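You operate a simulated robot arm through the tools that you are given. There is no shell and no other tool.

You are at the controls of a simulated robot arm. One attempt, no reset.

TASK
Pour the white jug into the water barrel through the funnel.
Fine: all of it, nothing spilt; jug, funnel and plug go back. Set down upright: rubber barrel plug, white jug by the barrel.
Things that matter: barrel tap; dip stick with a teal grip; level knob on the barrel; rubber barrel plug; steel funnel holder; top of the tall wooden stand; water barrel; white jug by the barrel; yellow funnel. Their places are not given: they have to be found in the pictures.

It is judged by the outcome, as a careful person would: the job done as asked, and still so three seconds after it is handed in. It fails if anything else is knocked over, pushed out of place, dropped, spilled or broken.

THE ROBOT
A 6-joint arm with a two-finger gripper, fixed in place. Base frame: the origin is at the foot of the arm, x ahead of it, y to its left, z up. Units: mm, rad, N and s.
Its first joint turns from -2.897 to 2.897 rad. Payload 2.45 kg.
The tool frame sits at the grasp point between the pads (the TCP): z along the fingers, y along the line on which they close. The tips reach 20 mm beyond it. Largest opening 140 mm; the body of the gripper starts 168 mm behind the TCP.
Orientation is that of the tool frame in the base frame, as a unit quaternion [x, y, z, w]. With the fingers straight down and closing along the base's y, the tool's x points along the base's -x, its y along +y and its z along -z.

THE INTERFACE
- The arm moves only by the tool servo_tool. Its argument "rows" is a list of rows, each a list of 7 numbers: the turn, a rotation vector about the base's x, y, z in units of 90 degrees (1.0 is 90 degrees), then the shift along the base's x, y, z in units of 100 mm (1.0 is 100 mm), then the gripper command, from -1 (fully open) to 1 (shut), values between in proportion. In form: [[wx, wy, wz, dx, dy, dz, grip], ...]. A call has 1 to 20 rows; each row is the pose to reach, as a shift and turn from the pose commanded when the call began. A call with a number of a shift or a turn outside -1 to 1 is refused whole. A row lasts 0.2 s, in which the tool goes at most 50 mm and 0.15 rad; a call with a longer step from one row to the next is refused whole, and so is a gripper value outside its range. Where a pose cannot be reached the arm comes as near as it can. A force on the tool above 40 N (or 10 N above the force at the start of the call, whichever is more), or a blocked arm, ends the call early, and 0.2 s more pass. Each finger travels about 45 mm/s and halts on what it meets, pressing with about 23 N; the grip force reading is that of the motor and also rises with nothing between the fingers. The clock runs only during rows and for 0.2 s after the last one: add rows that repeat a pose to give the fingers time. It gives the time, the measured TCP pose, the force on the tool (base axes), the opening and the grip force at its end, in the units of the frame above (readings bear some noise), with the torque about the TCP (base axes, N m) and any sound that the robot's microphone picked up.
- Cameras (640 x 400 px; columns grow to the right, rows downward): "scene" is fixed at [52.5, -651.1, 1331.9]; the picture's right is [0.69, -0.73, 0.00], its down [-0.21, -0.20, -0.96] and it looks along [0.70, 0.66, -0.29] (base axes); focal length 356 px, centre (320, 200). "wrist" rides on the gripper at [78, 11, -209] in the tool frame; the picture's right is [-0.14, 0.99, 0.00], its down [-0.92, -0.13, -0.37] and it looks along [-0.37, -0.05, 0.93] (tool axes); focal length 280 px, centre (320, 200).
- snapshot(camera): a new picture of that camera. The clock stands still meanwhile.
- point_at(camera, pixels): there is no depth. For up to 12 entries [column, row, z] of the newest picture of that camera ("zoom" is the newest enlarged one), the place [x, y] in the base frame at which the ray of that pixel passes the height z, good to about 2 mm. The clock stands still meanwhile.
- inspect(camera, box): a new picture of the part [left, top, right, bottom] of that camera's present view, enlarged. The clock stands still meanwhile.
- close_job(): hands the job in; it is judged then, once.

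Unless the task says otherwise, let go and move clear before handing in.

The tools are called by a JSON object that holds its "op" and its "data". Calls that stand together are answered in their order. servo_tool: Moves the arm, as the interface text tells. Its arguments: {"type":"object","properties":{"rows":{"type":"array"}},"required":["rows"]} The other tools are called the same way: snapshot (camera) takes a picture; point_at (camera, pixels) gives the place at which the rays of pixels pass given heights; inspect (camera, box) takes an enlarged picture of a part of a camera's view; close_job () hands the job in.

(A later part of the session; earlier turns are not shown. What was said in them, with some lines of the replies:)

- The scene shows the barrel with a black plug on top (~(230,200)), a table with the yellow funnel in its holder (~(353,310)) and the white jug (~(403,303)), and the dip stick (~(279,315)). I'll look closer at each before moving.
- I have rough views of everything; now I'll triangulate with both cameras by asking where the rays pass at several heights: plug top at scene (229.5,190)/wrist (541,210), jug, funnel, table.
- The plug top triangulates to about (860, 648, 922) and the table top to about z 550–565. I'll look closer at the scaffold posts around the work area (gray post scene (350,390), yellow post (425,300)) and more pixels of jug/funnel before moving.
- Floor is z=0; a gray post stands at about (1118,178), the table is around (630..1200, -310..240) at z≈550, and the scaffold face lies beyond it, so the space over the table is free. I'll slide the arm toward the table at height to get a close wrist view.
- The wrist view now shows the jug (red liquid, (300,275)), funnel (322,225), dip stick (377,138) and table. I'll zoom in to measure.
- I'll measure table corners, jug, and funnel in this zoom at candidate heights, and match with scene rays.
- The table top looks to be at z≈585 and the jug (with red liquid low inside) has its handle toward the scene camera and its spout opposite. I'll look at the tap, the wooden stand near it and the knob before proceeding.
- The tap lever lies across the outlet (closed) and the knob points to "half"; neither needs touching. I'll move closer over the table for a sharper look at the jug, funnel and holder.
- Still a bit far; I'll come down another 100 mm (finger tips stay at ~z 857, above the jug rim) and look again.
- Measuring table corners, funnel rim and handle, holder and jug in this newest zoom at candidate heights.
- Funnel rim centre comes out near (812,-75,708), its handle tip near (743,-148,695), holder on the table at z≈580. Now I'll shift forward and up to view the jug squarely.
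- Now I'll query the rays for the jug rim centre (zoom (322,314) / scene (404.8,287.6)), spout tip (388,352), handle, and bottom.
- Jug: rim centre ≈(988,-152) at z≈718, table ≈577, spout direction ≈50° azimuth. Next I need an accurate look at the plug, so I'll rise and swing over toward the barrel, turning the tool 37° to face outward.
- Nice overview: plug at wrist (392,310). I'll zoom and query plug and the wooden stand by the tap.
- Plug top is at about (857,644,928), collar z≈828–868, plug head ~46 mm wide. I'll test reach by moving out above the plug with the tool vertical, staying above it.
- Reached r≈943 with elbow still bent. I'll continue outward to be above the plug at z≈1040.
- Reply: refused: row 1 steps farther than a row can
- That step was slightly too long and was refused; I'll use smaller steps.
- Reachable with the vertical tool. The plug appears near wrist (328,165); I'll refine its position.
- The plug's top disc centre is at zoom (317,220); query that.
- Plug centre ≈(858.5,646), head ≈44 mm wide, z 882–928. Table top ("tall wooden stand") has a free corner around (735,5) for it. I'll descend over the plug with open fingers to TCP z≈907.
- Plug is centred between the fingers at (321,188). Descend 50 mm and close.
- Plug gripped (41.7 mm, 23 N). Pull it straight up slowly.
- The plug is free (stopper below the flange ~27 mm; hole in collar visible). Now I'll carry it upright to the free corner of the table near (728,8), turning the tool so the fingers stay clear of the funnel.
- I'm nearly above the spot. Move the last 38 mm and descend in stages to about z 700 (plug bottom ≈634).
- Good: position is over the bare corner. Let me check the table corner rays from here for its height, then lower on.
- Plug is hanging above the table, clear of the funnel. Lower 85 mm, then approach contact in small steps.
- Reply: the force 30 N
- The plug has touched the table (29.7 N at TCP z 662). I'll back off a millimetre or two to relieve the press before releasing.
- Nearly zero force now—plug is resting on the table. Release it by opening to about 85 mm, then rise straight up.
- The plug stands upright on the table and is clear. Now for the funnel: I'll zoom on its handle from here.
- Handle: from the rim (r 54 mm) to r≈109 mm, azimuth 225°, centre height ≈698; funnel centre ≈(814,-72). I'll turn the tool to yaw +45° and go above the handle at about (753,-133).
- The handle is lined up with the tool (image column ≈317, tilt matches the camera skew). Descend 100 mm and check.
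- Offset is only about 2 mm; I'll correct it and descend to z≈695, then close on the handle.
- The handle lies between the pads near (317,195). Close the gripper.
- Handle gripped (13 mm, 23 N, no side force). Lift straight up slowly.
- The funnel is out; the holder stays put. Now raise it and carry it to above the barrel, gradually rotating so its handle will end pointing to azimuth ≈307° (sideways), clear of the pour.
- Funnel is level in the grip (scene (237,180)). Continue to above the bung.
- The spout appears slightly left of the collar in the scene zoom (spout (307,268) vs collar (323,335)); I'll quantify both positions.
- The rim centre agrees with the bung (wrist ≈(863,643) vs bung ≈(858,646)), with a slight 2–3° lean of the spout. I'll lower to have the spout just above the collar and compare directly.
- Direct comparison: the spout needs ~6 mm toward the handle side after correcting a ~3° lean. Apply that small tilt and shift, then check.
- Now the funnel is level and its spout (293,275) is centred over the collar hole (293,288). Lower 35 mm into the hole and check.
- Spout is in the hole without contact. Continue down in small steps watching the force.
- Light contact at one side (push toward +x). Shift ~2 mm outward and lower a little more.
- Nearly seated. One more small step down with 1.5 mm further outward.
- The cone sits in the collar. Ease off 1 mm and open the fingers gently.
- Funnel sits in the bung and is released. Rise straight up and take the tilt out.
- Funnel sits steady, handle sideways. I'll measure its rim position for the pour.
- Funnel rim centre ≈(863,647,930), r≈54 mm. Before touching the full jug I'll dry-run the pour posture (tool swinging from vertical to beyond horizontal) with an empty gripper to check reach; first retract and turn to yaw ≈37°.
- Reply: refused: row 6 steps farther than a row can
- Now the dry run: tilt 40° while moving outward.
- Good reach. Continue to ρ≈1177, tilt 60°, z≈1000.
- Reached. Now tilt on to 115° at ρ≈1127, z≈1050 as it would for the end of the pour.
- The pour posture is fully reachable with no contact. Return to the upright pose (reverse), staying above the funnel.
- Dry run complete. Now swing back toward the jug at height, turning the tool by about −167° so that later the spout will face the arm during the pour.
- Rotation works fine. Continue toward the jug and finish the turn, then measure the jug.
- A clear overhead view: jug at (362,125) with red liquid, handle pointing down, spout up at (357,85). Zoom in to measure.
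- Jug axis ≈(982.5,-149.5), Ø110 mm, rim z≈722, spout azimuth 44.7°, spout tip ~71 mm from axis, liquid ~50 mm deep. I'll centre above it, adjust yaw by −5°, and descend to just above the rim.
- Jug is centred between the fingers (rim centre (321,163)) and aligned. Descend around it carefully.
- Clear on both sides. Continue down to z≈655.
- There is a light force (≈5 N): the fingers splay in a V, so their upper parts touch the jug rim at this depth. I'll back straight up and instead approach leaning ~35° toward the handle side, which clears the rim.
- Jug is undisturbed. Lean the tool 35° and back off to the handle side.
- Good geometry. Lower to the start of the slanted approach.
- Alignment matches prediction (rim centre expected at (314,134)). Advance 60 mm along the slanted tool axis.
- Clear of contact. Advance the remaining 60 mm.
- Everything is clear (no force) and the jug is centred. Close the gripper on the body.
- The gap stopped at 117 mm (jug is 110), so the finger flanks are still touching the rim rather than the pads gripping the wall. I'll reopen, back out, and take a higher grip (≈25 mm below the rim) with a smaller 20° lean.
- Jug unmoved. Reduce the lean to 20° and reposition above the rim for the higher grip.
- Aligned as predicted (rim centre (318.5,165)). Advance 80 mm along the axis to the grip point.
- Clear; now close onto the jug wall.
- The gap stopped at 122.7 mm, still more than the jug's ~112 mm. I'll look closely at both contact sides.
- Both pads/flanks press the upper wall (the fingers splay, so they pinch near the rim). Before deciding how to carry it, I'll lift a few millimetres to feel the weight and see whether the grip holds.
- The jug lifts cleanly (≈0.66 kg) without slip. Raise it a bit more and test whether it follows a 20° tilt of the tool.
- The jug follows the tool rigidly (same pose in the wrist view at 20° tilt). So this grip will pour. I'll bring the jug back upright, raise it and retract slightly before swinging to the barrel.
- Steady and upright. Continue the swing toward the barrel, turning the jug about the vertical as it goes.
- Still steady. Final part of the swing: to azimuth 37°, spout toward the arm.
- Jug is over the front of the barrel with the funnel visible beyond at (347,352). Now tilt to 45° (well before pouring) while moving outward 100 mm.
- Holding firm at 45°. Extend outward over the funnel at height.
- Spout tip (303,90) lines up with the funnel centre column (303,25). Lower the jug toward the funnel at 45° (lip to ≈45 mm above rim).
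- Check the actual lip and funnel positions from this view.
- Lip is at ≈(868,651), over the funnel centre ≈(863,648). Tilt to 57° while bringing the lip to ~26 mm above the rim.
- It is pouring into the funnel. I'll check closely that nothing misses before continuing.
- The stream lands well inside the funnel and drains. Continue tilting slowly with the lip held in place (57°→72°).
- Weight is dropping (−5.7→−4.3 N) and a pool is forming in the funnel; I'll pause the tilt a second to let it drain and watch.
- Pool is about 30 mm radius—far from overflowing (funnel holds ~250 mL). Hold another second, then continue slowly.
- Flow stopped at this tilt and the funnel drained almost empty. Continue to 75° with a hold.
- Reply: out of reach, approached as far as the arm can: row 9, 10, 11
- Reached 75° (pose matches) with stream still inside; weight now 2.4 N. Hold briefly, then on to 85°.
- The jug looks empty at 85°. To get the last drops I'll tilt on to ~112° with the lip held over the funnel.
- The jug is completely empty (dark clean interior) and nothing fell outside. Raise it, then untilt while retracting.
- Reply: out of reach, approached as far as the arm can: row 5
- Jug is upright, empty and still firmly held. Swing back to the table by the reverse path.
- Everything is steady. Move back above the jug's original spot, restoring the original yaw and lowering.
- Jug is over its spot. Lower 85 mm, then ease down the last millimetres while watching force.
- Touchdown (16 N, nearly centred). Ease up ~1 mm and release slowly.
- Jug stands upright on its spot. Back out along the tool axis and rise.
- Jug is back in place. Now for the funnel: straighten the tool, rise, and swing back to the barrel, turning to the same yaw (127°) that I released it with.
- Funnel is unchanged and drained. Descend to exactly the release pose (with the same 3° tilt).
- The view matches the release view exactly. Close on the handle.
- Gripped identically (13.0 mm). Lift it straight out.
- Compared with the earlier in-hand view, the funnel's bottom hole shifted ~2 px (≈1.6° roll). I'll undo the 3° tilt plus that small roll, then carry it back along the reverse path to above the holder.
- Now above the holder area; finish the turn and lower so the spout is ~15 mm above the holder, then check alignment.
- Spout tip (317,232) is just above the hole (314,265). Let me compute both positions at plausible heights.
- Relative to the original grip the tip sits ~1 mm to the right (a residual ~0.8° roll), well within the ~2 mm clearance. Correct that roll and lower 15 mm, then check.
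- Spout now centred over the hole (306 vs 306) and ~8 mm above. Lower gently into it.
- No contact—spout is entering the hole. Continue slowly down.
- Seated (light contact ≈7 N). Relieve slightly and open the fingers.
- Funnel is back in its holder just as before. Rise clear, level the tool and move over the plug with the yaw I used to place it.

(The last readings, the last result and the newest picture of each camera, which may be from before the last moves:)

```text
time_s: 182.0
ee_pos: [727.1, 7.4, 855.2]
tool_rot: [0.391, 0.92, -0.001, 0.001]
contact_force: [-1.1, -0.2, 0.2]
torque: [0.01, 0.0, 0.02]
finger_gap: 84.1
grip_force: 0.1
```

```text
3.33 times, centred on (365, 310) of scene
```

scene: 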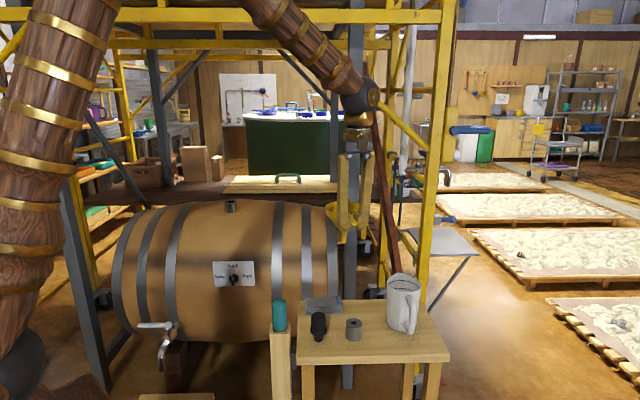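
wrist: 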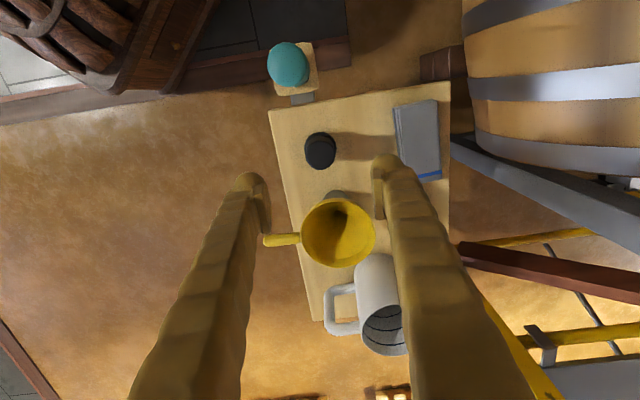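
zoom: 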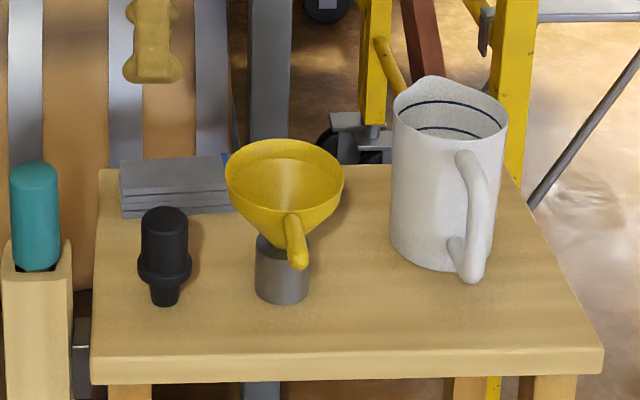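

All matches the original layout. Descend to grip the plug at the same height (z≈662.6).

{"op": "servo_tool", "data": {"rows": [[0, 0, 0, 0, 0, -0.3, -0.2], [0, 0, 0, 0, 0, -0.6, -0.2], [0, 0, 0, 0, 0, -0.9, -0.2], [0, 0, 0, 0, 0, -1, -0.2]]}}

{"op": "servo_tool", "data": {"rows": [[0, 0, 0, 0, 0, -0.25, -0.2], [0, 0, 0, 0, 0, -0.5, -0.2], [0, 0, 0, 0, 0, -0.75, -0.2], [0, 0, 0, 0, 0, -0.925, -0.2], [0, 0, 0, 0, 0, -0.925, -0.2]]}}

{"op": "snapshot", "data": {"camera": "wrist"}}

{"op": "inspect", "data": {"camera": "scene", "box": [270, 250, 370, 350]}}

```text
time_s: 183.0
ee_pos: [727.4, 9.3, 754.7]
tool_rot: [0.39, 0.921, 0.0, 0.0]
contact_force: [0.7, 0.4, 0.2]
torque: [0.01, -0.01, 0.0]
finger_gap: 83.7
grip_force: 0.0
```

```text
time_s: 184.2
ee_pos: [726.0, 10.5, 662.6]
tool_rot: [0.391, 0.921, 0.0, 0.0]
contact_force: [0.1, 0.1, 1.0]
torque: [0.0, 0.02, -0.01]
finger_gap: 83.8
grip_force: 0.1
```

```text
taken
```

wrist: 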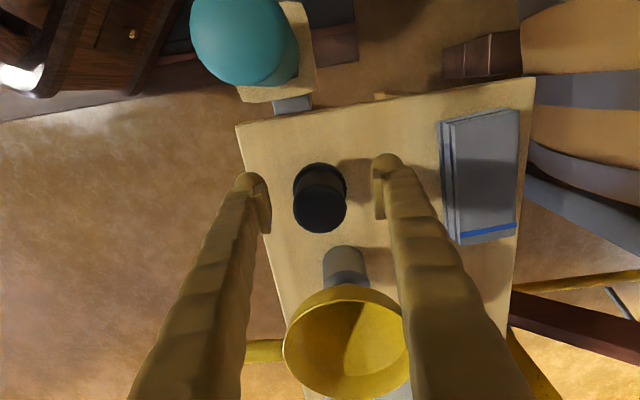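

```text
4.00 times, centred on (320, 300) of scene
```

zoom: 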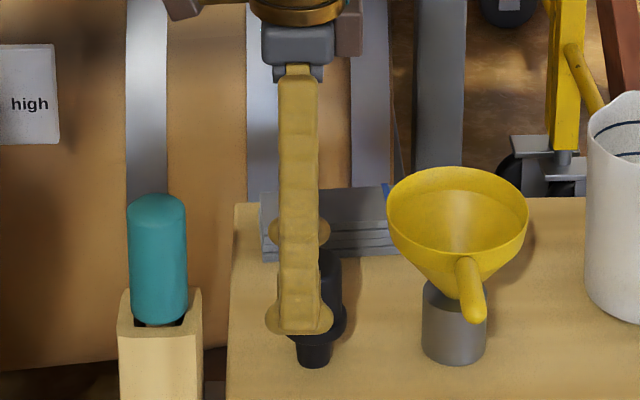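

Plug centred between the fingers. Close and lift.

{"op": "servo_tool", "data": {"rows": [[0, 0, 0, 0, 0, 0, 0.1], [0, 0, 0, 0, 0, 0, 0.4], [0, 0, 0, 0, 0, 0, 1], [0, 0, 0, 0, 0, 0, 1], [0, 0, 0, 0, 0, 0, 1], [0, 0, 0, 0, 0, 0, 1]]}}

{"op": "servo_tool", "data": {"rows": [[0, 0, 0, 0, 0, 0.1, 1], [0, 0, 0, 0, 0, 0.3, 1], [0, 0, 0, 0, 0, 0.6, 1], [0, 0, 0, 0, 0, 0.9, 1], [0, 0, 0, 0, 0, 1, 1]]}}

{"op": "servo_tool", "data": {"rows": [[0, 0, 0, 0, 0, 0.3, 1], [0, 0, 0, 0, 0, 0.6, 1], [0, 0, 0, 0, 0, 0.9, 1], [0, 0, 0, 0, 0, 1, 1]]}}

{"op": "servo_tool", "data": {"rows": [[0, 0, 0, 0, 0.1, 0.3, 1], [0, 0, 0, 0, 0.2, 0.6, 1], [0, 0, 0, 0, 0.3, 0.9, 1], [0, 0, 0, 0, 0.376, 1, 1]]}}

{"op": "snapshot", "data": {"camera": "wrist"}}

{"op": "inspect", "data": {"camera": "scene", "box": [250, 150, 370, 350]}}

```text
time_s: 185.6
ee_pos: [725.4, 7.7, 662.6]
tool_rot: [0.39, 0.921, 0.0, 0.001]
contact_force: [0.0, -0.6, 1.0]
torque: [-0.01, 0.0, -0.01]
finger_gap: 40.8
grip_force: 22.9
```

```text
time_s: 186.8
ee_pos: [726.0, 7.8, 763.5]
tool_rot: [0.39, 0.921, 0.0, 0.0]
contact_force: [0.2, -0.2, -1.1]
torque: [-0.01, 0.0, -0.03]
finger_gap: 40.7
grip_force: 22.6
```

```text
time_s: 187.8
ee_pos: [725.6, 8.0, 863.0]
tool_rot: [0.39, 0.921, 0.001, 0.0]
contact_force: [-0.4, 0.1, -0.8]
torque: [0.0, 0.02, 0.02]
finger_gap: 40.9
grip_force: 22.9
```

```text
time_s: 188.8
ee_pos: [727.2, 45.8, 963.7]
tool_rot: [0.39, 0.921, -0.001, 0.001]
contact_force: [-0.1, 1.1, -1.0]
torque: [0.02, 0.0, -0.01]
finger_gap: 40.7
grip_force: 22.7
```

```text
taken
```

wrist: 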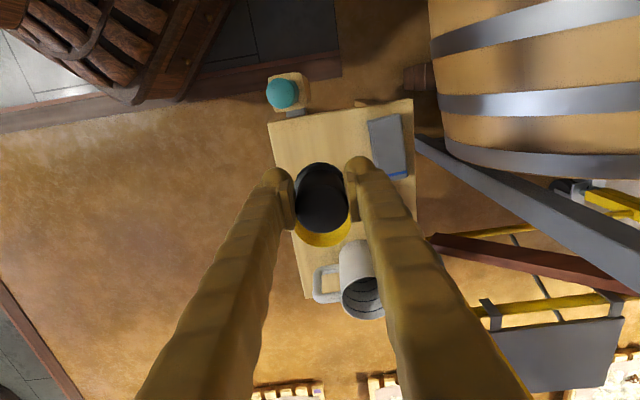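

```text
2.00 times, centred on (310, 250) of scene
```

zoom: 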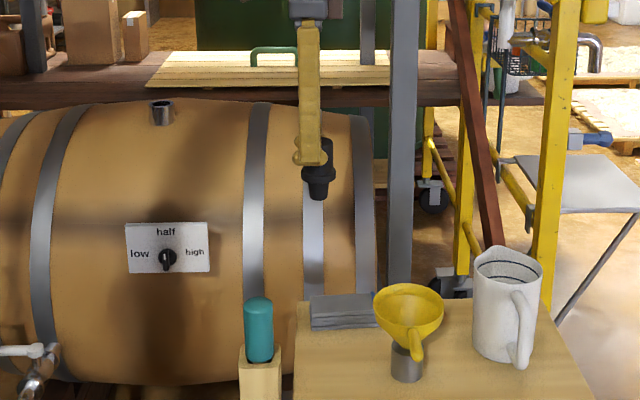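

Plug is held upright. Carry it back to above the bung by the reverse path.

{"op": "servo_tool", "data": {"rows": [[0, 0, 0.035, 0.01, 0.25, 0.21, 1], [0, 0, 0.07, 0.03, 0.5, 0.42, 1], [0, 0, 0.1, 0.05, 0.75, 0.63, 1], [0, 0, 0.14, 0.06, 1, 0.84, 1]]}}

{"op": "servo_tool", "data": {"rows": [[0, 0, 0.05, 0.08, 0.33, 0, 1], [0, 0, 0.1, 0.16, 0.66, 0, 1], [0, 0, 0.16, 0.25, 1, 0, 1]]}}

{"op": "servo_tool", "data": {"rows": [[0, 0, 0.05, 0.08, 0.33, 0, 1], [0, 0, 0.1, 0.16, 0.66, 0, 1], [0, 0, 0.16, 0.25, 1, 0, 1]]}}

{"op": "servo_tool", "data": {"rows": [[0, 0, 0.05, 0.08, 0.33, 0, 1], [0, 0, 0.1, 0.16, 0.66, 0, 1], [0, 0, 0.16, 0.25, 1, 0, 1]]}}

{"op": "servo_tool", "data": {"rows": [[0, 0, 0.05, 0.08, 0.33, 0, 1], [0, 0, 0.1, 0.16, 0.66, 0, 1], [0, 0, 0.16, 0.25, 1, 0, 1]]}}

{"op": "servo_tool", "data": {"rows": [[0, 0, 0.05, 0.08, 0.33, 0, 1], [0, 0, 0.1, 0.16, 0.66, 0, 1], [0, 0, 0.15, 0.25, 1, 0, 1], [0, 0, 0.15, 0.25, 1, 0, 1]]}}

{"op": "snapshot", "data": {"camera": "wrist"}}

{"op": "inspect", "data": {"camera": "scene", "box": [180, 120, 280, 220]}}

```text
time_s: 189.8
ee_pos: [732.4, 145.9, 1044.3]
tool_rot: [0.286, 0.958, 0.0, 0.0]
contact_force: [-0.2, -0.3, 0.1]
torque: [0.01, 0.03, 0.01]
finger_gap: 40.5
grip_force: 23.0
```

```text
time_s: 190.6
ee_pos: [758.0, 247.4, 1047.7]
tool_rot: [0.163, 0.987, 0.0, 0.001]
contact_force: [1.0, -0.1, -0.7]
torque: [0.02, 0.0, -0.01]
finger_gap: 40.8
grip_force: 23.2
```

```text
time_s: 191.4
ee_pos: [784.0, 345.8, 1045.8]
tool_rot: [0.039, 0.999, 0.0, 0.001]
contact_force: [-0.8, 0.7, -0.8]
torque: [0.01, -0.01, -0.01]
finger_gap: 40.5
grip_force: 23.3
```

```text
time_s: 192.2
ee_pos: [807.4, 446.3, 1044.5]
tool_rot: [-0.088, 0.996, 0.0, -0.001]
contact_force: [-0.8, -0.6, -0.7]
torque: [-0.01, 0.0, 0.01]
finger_gap: 40.6
grip_force: 23.4
```

```text
time_s: 193.0
ee_pos: [831.5, 544.1, 1045.6]
tool_rot: [-0.21, 0.978, 0.001, 0.0]
contact_force: [1.2, -1.0, -0.7]
torque: [0.0, -0.01, 0.01]
finger_gap: 40.7
grip_force: 23.2
```

```text
time_s: 194.0
ee_pos: [857.2, 645.2, 1046.9]
tool_rot: [-0.324, 0.946, 0.0, 0.001]
contact_force: [-0.2, 0.4, -1.1]
torque: [0.01, 0.02, -0.02]
finger_gap: 40.6
grip_force: 23.0
```

```text
taken
```

wrist: 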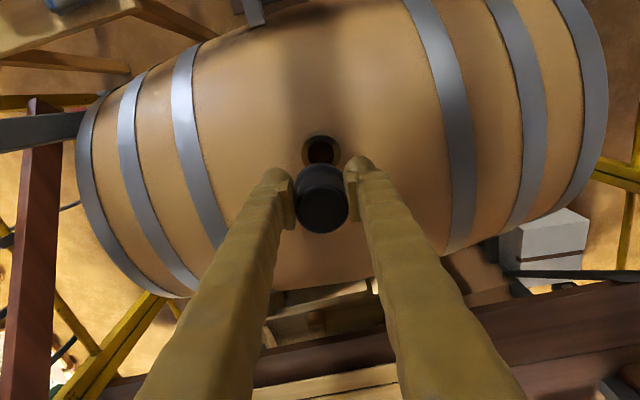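

```text
4.00 times, centred on (230, 170) of scene
```

zoom: 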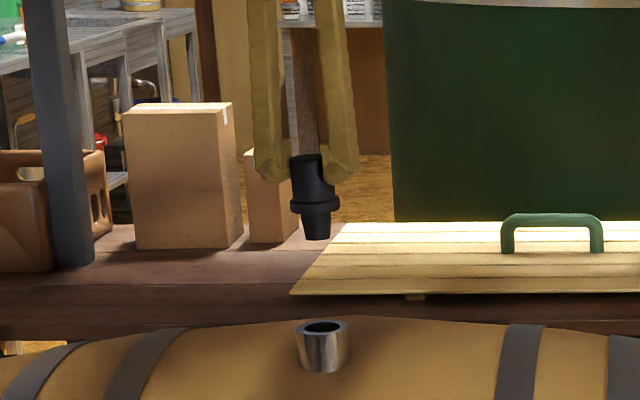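

Plug lines up with the collar. Lower to just above the collar and check.

{"op": "servo_tool", "data": {"rows": [[0, 0, 0, 0, 0, -0.3, 1], [0, 0, 0, 0, 0, -0.6, 1], [0, 0, 0, 0, 0, -0.8, 1], [0, 0, 0, 0, 0, -0.93, 1], [0, 0, 0, 0, 0, -0.93, 1]]}}

{"op": "snapshot", "data": {"camera": "wrist"}}

{"op": "inspect", "data": {"camera": "scene", "box": [210, 170, 255, 215]}}

```text
time_s: 195.2
ee_pos: [858.4, 645.6, 953.8]
tool_rot: [-0.324, 0.946, 0.0, -0.001]
contact_force: [0.3, -0.5, -0.6]
torque: [-0.01, 0.05, -0.02]
finger_gap: 40.8
grip_force: 23.2
```

```text
taken
```

wrist: 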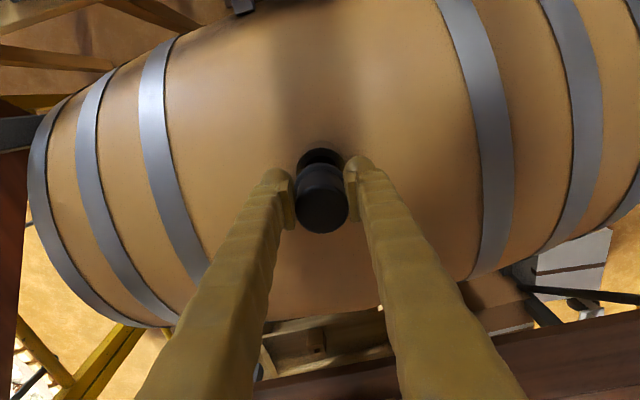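

```text
8.89 times, centred on (232, 192) of scene
```

zoom: 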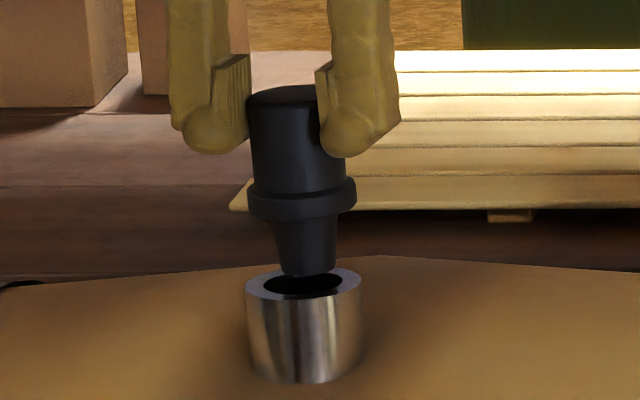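

The plug leans ~2.5° with its tip ~3 mm to the right; a small counter-rotation fixes both.

{"op": "servo_tool", "data": {"rows": [[0.011, 0.0085, 0, 0, 0, 0, 1], [0.022, 0.017, 0, 0, 0, 0, 1], [0.022, 0.017, 0, 0, 0, 0, 1]]}}

{"op": "inspect", "data": {"camera": "scene", "box": [210, 170, 255, 215]}}

{"op": "inspect", "data": {"camera": "wrist", "box": [270, 130, 370, 250]}}

```text
time_s: 196.0
ee_pos: [857.6, 645.9, 953.6]
tool_rot: [-0.324, 0.946, 0.021, -0.007]
contact_force: [-0.5, -0.1, -0.4]
torque: [0.0, -0.02, 0.02]
finger_gap: 40.8
grip_force: 23.0
```

```text
8.89 times, centred on (232, 192) of scene
```

zoom: 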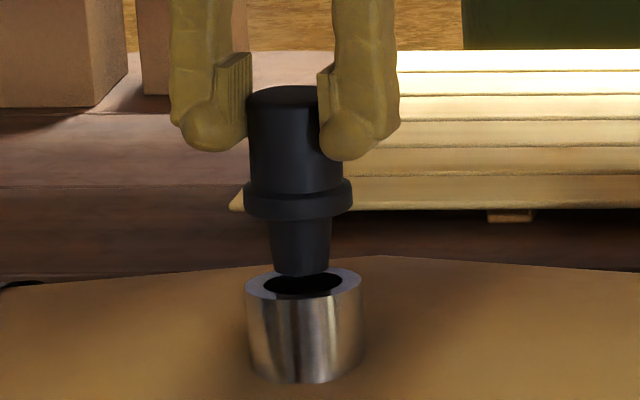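

```text
3.33 times, centred on (320, 190) of wrist
```

zoom: 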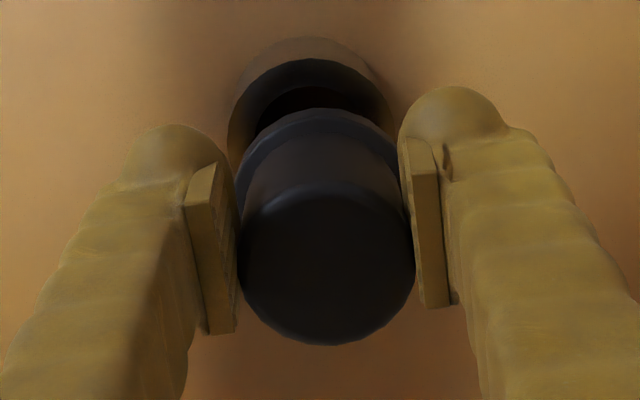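

Now vertical and centred (tip 300 vs hole 303; wrist view agrees). Lower into the collar step by step.

{"op": "servo_tool", "data": {"rows": [[0, 0, 0, 0.007, -0.007, -0.06, 1], [0, 0, 0, 0.007, -0.007, -0.12, 1], [0, 0, 0, 0.007, -0.007, -0.18, 1], [0, 0, 0, 0.007, -0.007, -0.24, 1]]}}

{"op": "inspect", "data": {"camera": "scene", "box": [210, 170, 255, 215]}}

```text
time_s: 197.0
ee_pos: [858.0, 646.7, 928.1]
tool_rot: [-0.324, 0.946, 0.021, -0.007]
contact_force: [-6.6, -6.4, 5.0]
torque: [-0.3, 0.34, -0.02]
finger_gap: 40.8
grip_force: 23.4
```

```text
8.89 times, centred on (232, 192) of scene
```

zoom: 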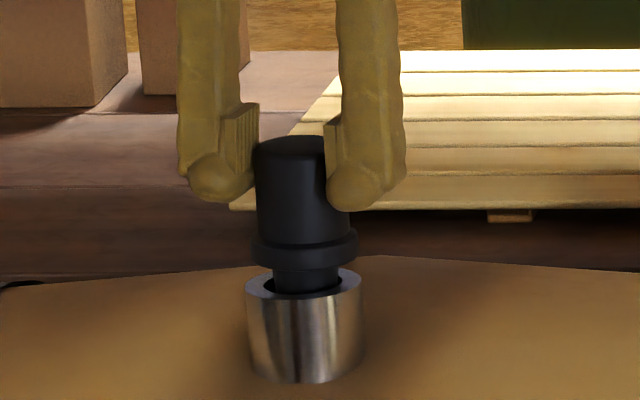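

The collar pushes the plug inward (toward the arm), so it's ~2–3 mm too far out. Shift back 2.5 mm and check force.

{"op": "servo_tool", "data": {"rows": [[0, 0, 0, -0.01, -0.008, 0.01, 1], [0, 0, 0, -0.02, -0.015, 0.01, 1], [0, 0, 0, -0.02, -0.015, 0.01, 1]]}}

```text
time_s: 197.8
ee_pos: [857.6, 644.2, 930.6]
tool_rot: [-0.323, 0.946, 0.02, -0.008]
contact_force: [0.8, 0.0, -0.3]
torque: [0.0, -0.01, 0.02]
finger_gap: 40.5
grip_force: 23.3
```

Force is gone. Continue down in small steps.

{"op": "servo_tool", "data": {"rows": [[0, 0, 0, 0, 0, -0.03, 1], [0, 0, 0, 0, 0, -0.06, 1], [0, 0, 0, 0, 0, -0.09, 1]]}}

{"op": "inspect", "data": {"camera": "scene", "box": [210, 170, 255, 215]}}

```text
time_s: 198.6
ee_pos: [856.5, 643.6, 921.4]
tool_rot: [-0.323, 0.946, 0.021, -0.007]
contact_force: [-0.8, -0.7, -1.2]
torque: [-0.03, 0.01, 0.0]
finger_gap: 40.7
grip_force: 23.5
```

```text
8.89 times, centred on (232, 192) of scene
```

zoom: 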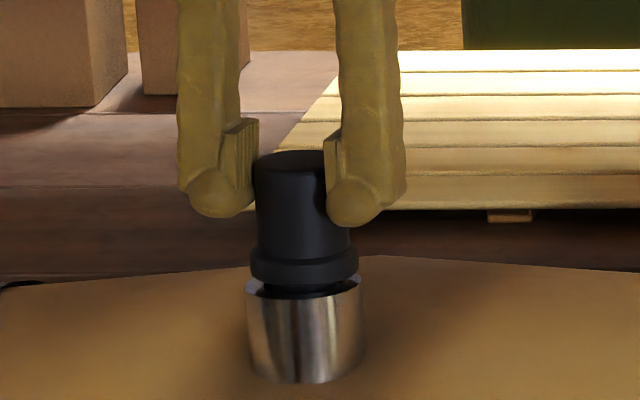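

{"op": "servo_tool", "data": {"rows": [[0, 0, 0, 0, 0, -0.025, 1], [0, 0, 0, 0, 0, -0.05, 1], [0, 0, 0, 0, 0, -0.05, 1]]}}

{"op": "servo_tool", "data": {"rows": [[0, 0, 0, 0, 0, -0.02, 1], [0, 0, 0, 0, 0, -0.04, 1], [0, 0, 0, 0, 0, -0.04, 1]]}}

{"op": "inspect", "data": {"camera": "scene", "box": [210, 170, 255, 215]}}

```text
time_s: 199.4
ee_pos: [857.1, 643.4, 917.0]
tool_rot: [-0.324, 0.946, 0.02, -0.007]
contact_force: [0.1, -1.0, -0.4]
torque: [-0.04, -0.02, -0.01]
finger_gap: 40.4
grip_force: 23.2
```

```text
time_s: 200.2
ee_pos: [855.7, 645.0, 914.6]
tool_rot: [-0.324, 0.946, 0.022, -0.006]
contact_force: [-3.5, 1.9, 30.4]
torque: [0.11, -0.25, -0.03]
finger_gap: 41.1
grip_force: 22.8
```

```text
8.89 times, centred on (232, 192) of scene
```

zoom: 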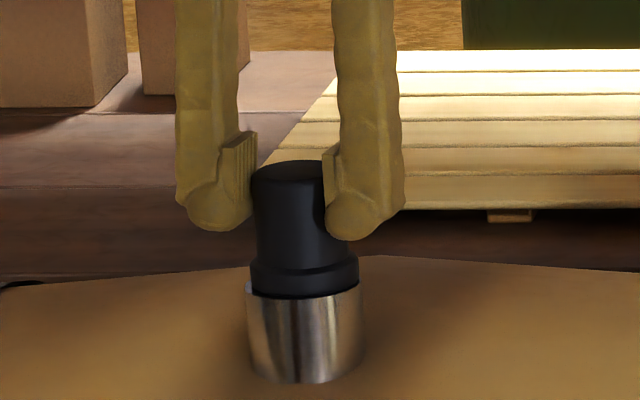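

Strong contact (30 N): the flange is at the collar. Zoom in to see if it's fully seated.

{"op": "inspect", "data": {"camera": "scene", "box": [220, 182, 244, 216]}}

{"op": "inspect", "data": {"camera": "wrist", "box": [270, 130, 370, 250]}}

```text
11.76 times, centred on (232, 199) of scene
```

zoom: 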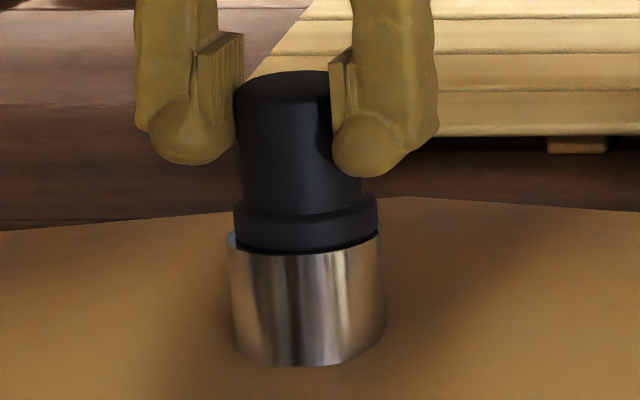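

```text
3.33 times, centred on (320, 190) of wrist
```

zoom: 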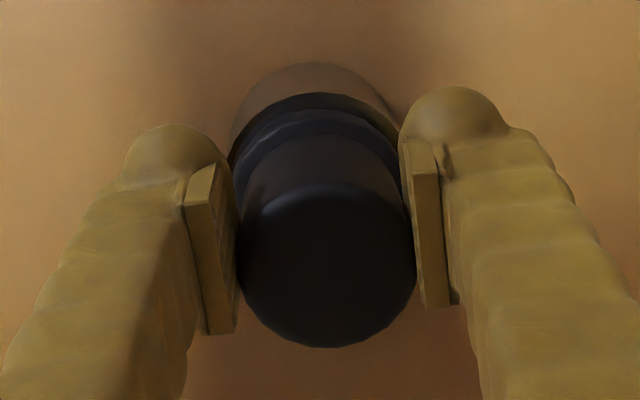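

The plug looks ~1–2 mm off (pushed left/inward by the collar). Raise 2 mm, shift slightly left/inward and press again.

{"op": "servo_tool", "data": {"rows": [[0, 0, 0, 0, 0, 0.02, 1], [0, 0, 0, -0.02, 0.003, 0.02, 1], [0, 0, 0, -0.02, 0.003, 0.02, 1]]}}

{"op": "servo_tool", "data": {"rows": [[0, 0, 0, 0, 0, -0.01, 1], [0, 0, 0, 0, 0, -0.02, 1], [0, 0, 0, 0, 0, -0.02, 1]]}}

{"op": "inspect", "data": {"camera": "scene", "box": [220, 182, 244, 216]}}

{"op": "inspect", "data": {"camera": "wrist", "box": [270, 130, 370, 250]}}

```text
time_s: 201.0
ee_pos: [854.4, 642.4, 915.3]
tool_rot: [-0.323, 0.946, 0.021, -0.007]
contact_force: [10.9, 3.6, 12.8]
torque: [0.05, -0.46, 0.08]
finger_gap: 40.6
grip_force: 23.7
```

```text
time_s: 201.8
ee_pos: [853.9, 643.4, 912.7]
tool_rot: [-0.324, 0.946, 0.021, -0.005]
contact_force: [-0.1, -14.5, 29.1]
torque: [-0.29, -0.35, -0.17]
finger_gap: 40.9
grip_force: 23.1
```

```text
11.76 times, centred on (232, 199) of scene
```

zoom: 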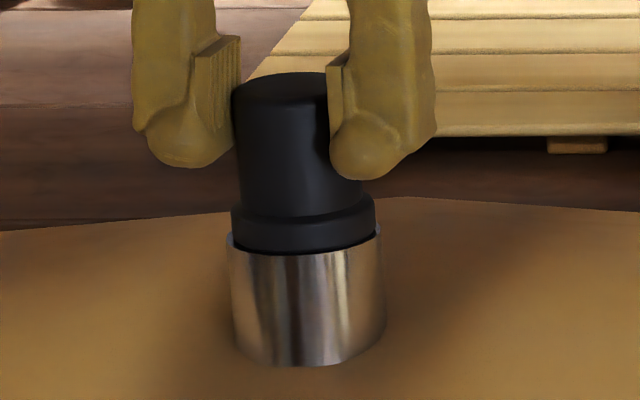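

```text
3.33 times, centred on (320, 190) of wrist
```

zoom: 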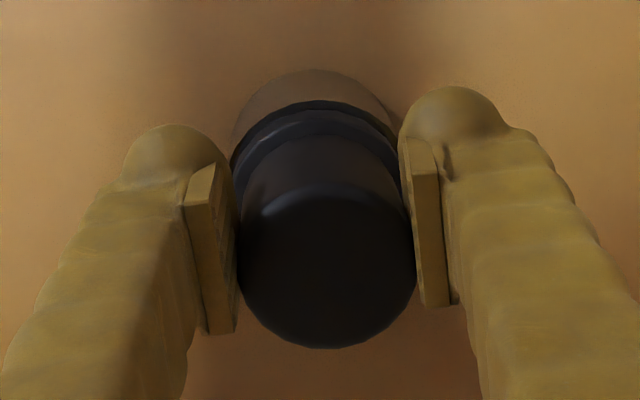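

The head top is now at the same image row as originally (188.2), so it is fully seated. Relieve the side and down force before opening.

{"op": "servo_tool", "data": {"rows": [[0, 0, 0, 0, -0.01, 0.01, 1], [0, 0, 0, 0, -0.01, 0.012, 1]]}}

```text
time_s: 202.4
ee_pos: [854.3, 641.9, 913.2]
tool_rot: [-0.324, 0.946, 0.02, -0.005]
contact_force: [10.1, 2.8, 14.7]
torque: [0.17, -0.47, 0.0]
finger_gap: 40.8
grip_force: 23.1
```

{"op": "servo_tool", "data": {"rows": [[0, 0, 0, 0.01, 0.002, 0.004, 1], [0, 0, 0, 0.012, 0.003, 0.006, 1]]}}

```text
time_s: 203.0
ee_pos: [853.9, 644.2, 913.9]
tool_rot: [-0.324, 0.946, 0.021, -0.008]
contact_force: [-8.2, -2.0, 10.3]
torque: [-0.05, 0.1, -0.04]
finger_gap: 41.0
grip_force: 23.4
```

Side force flips sign with sub-millimetre moves, so it's centred. Take half a millimetre back and open slowly.

{"op": "servo_tool", "data": {"rows": [[0, 0, 0, -0.006, 0, 0, 1], [0, 0, 0, -0.006, 0, 0, 1]]}}

{"op": "servo_tool", "data": {"rows": [[0, 0, 0, 0, 0, 0, 0.4], [0, 0, 0, 0, 0, 0, 0.3], [0, 0, 0, 0, 0, 0, 0.1], [0, 0, 0, 0, 0, 0, -0.1], [0, 0, 0, 0, 0, 0, -0.2], [0, 0, 0, 0, 0, 0, -0.2]]}}

{"op": "inspect", "data": {"camera": "scene", "box": [220, 182, 244, 216]}}

{"op": "inspect", "data": {"camera": "wrist", "box": [270, 130, 370, 250]}}

```text
time_s: 203.6
ee_pos: [853.7, 643.9, 914.1]
tool_rot: [-0.323, 0.946, 0.021, -0.007]
contact_force: [-0.5, 0.3, -0.6]
torque: [0.0, 0.01, 0.01]
finger_gap: 40.8
grip_force: 22.8
```

```text
time_s: 205.0
ee_pos: [853.2, 644.3, 914.7]
tool_rot: [-0.324, 0.946, 0.021, -0.007]
contact_force: [0.2, -0.2, 0.3]
torque: [0.04, 0.0, 0.0]
finger_gap: 84.0
grip_force: 0.1
```

```text
11.76 times, centred on (232, 199) of scene
```

zoom: 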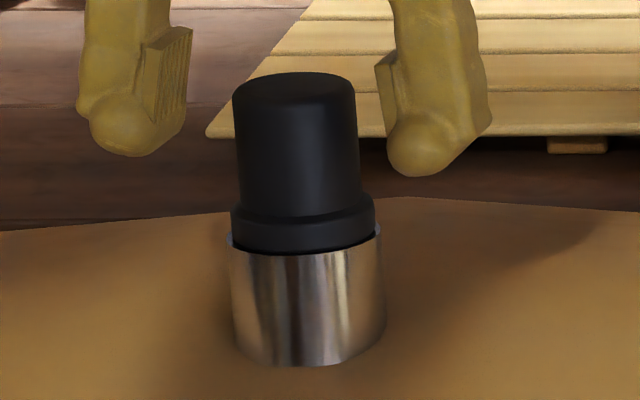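

```text
3.33 times, centred on (320, 190) of wrist
```

zoom: 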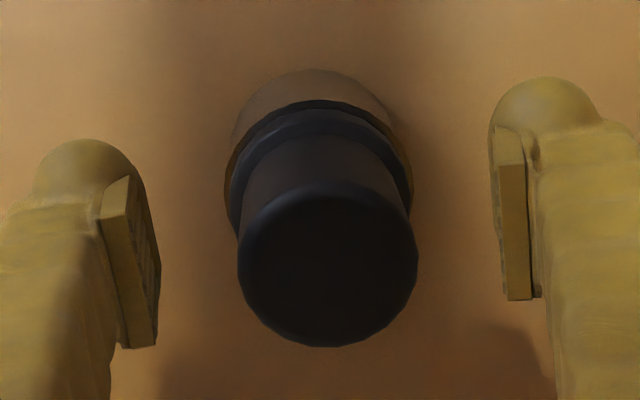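

Plug is released with zero force and sits flush and upright. Rise clear and look over the whole scene.

{"op": "servo_tool", "data": {"rows": [[0, 0, 0, 0, 0, 0.2, -0.2], [0, 0, 0, 0, 0, 0.5, -0.2], [-0.011, -0.0085, 0, 0, 0, 0.8, -0.2], [-0.022, -0.017, 0, 0, 0, 1, -0.2]]}}

{"op": "servo_tool", "data": {"rows": [[0, 0, 0, -0.15, -0.2, 0.3, -0.2], [0, 0, 0, -0.3, -0.4, 0.6, -0.2], [0, 0, 0, -0.5, -0.6, 0.8, -0.2], [0, 0, 0, -0.7, -0.8, 1, -0.2]]}}

{"op": "servo_tool", "data": {"rows": [[0, 0, 0, -0.25, -0.25, 0, -0.2], [0, 0, 0, -0.5, -0.5, 0, -0.2], [0, 0, 0, -0.7, -0.75, 0, -0.2], [0, 0, 0, -0.9, -1, 0, -0.2]]}}

{"op": "snapshot", "data": {"camera": "scene"}}

{"op": "snapshot", "data": {"camera": "wrist"}}

{"op": "inspect", "data": {"camera": "scene", "box": [190, 170, 270, 230]}}

{"op": "inspect", "data": {"camera": "scene", "box": [270, 250, 460, 370]}}

{"op": "inspect", "data": {"camera": "scene", "box": [110, 200, 350, 400]}}

```text
time_s: 206.0
ee_pos: [854.7, 642.8, 1014.9]
tool_rot: [-0.324, 0.946, 0.0, 0.0]
contact_force: [0.4, -0.5, 0.2]
torque: [0.02, 0.06, -0.01]
finger_gap: 83.9
grip_force: 0.1
```

```text
time_s: 207.0
ee_pos: [784.7, 562.3, 1113.3]
tool_rot: [-0.324, 0.946, 0.0, 0.0]
contact_force: [0.5, 0.3, -0.6]
torque: [-0.03, 0.06, 0.01]
finger_gap: 84.0
grip_force: 0.1
```

```text
time_s: 208.0
ee_pos: [697.2, 461.4, 1113.7]
tool_rot: [-0.324, 0.946, 0.0, 0.0]
contact_force: [-0.2, 0.1, -0.4]
torque: [-0.01, 0.03, -0.01]
finger_gap: 84.1
grip_force: 0.1
```

```text
taken
```

scene: 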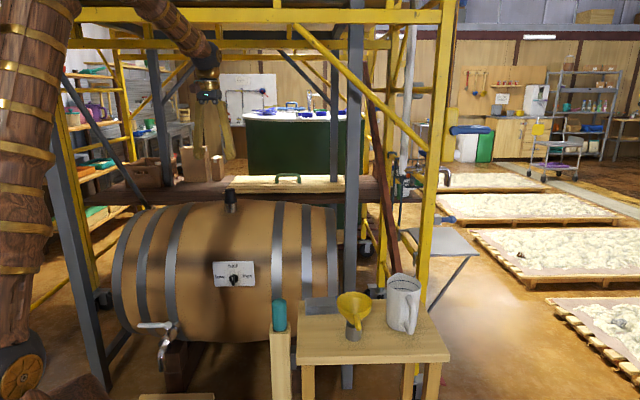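

```text
taken
```

wrist: 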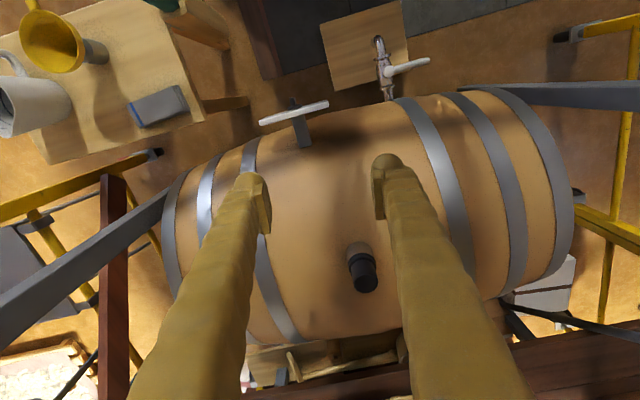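

```text
6.67 times, centred on (230, 200) of scene
```

zoom: 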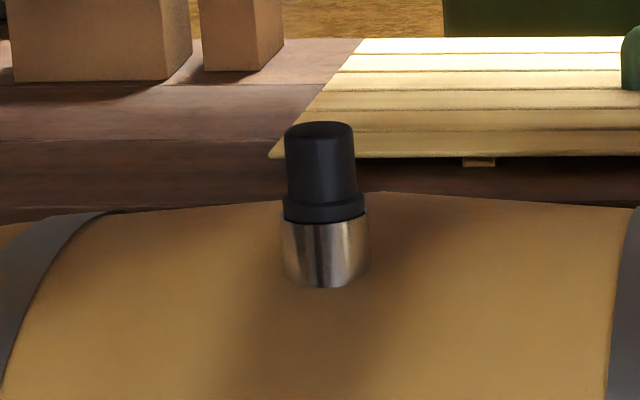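

```text
3.33 times, centred on (365, 310) of scene
```

zoom: 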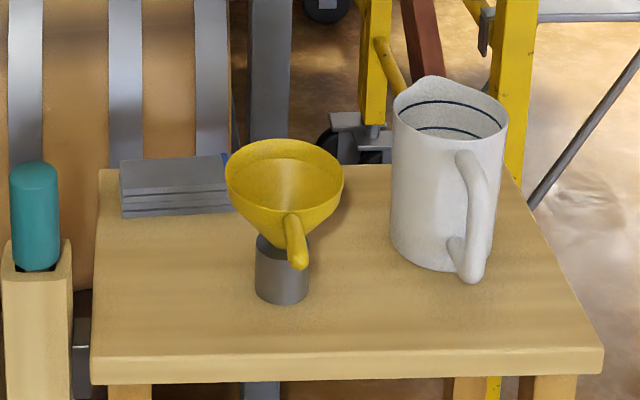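

```text
2.00 times, centred on (230, 300) of scene
```

zoom: 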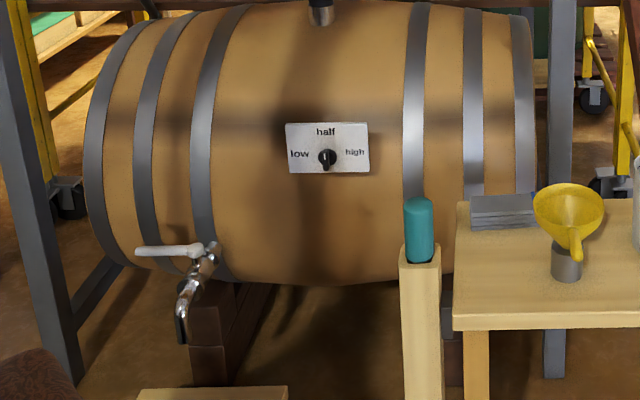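

The pictures match the starting layout. The plug sits flush in its collar, the funnel is in its holder, and the empty jug stands upright on its spot. I see no spill around the barrel, tap or table, and the gripper is open and clear, so I'm handing in.

{"op": "close_job", "data": {}}

```text
The job is handed in.
```

The white jug has been emptied into the water barrel through the funnel. I saw nothing spill in any picture, and the job is handed in.

- **Pour:** the jug was tilted to about 112° over the funnel until the inside looked clean and empty. The funnel drained each time and never came near overflowing.
- **Plug:** it is back in the barrel, flush with the collar and upright, at the same height in the picture as at the start. It needed a few small corrections, with up to about 30 N of downward force, before it seated.
- **Funnel:** it is back in the steel holder, facing the same way as before.
- **Jug:** it is upright on the table, within about 3 mm of where it started.

While gripping the jug, the fingers lightly touched its rim on the first two tries. I backed off each time, and the jug did not visibly move. I did not touch the tap, level knob or dip stick, and the gripper was open and clear when I handed in.
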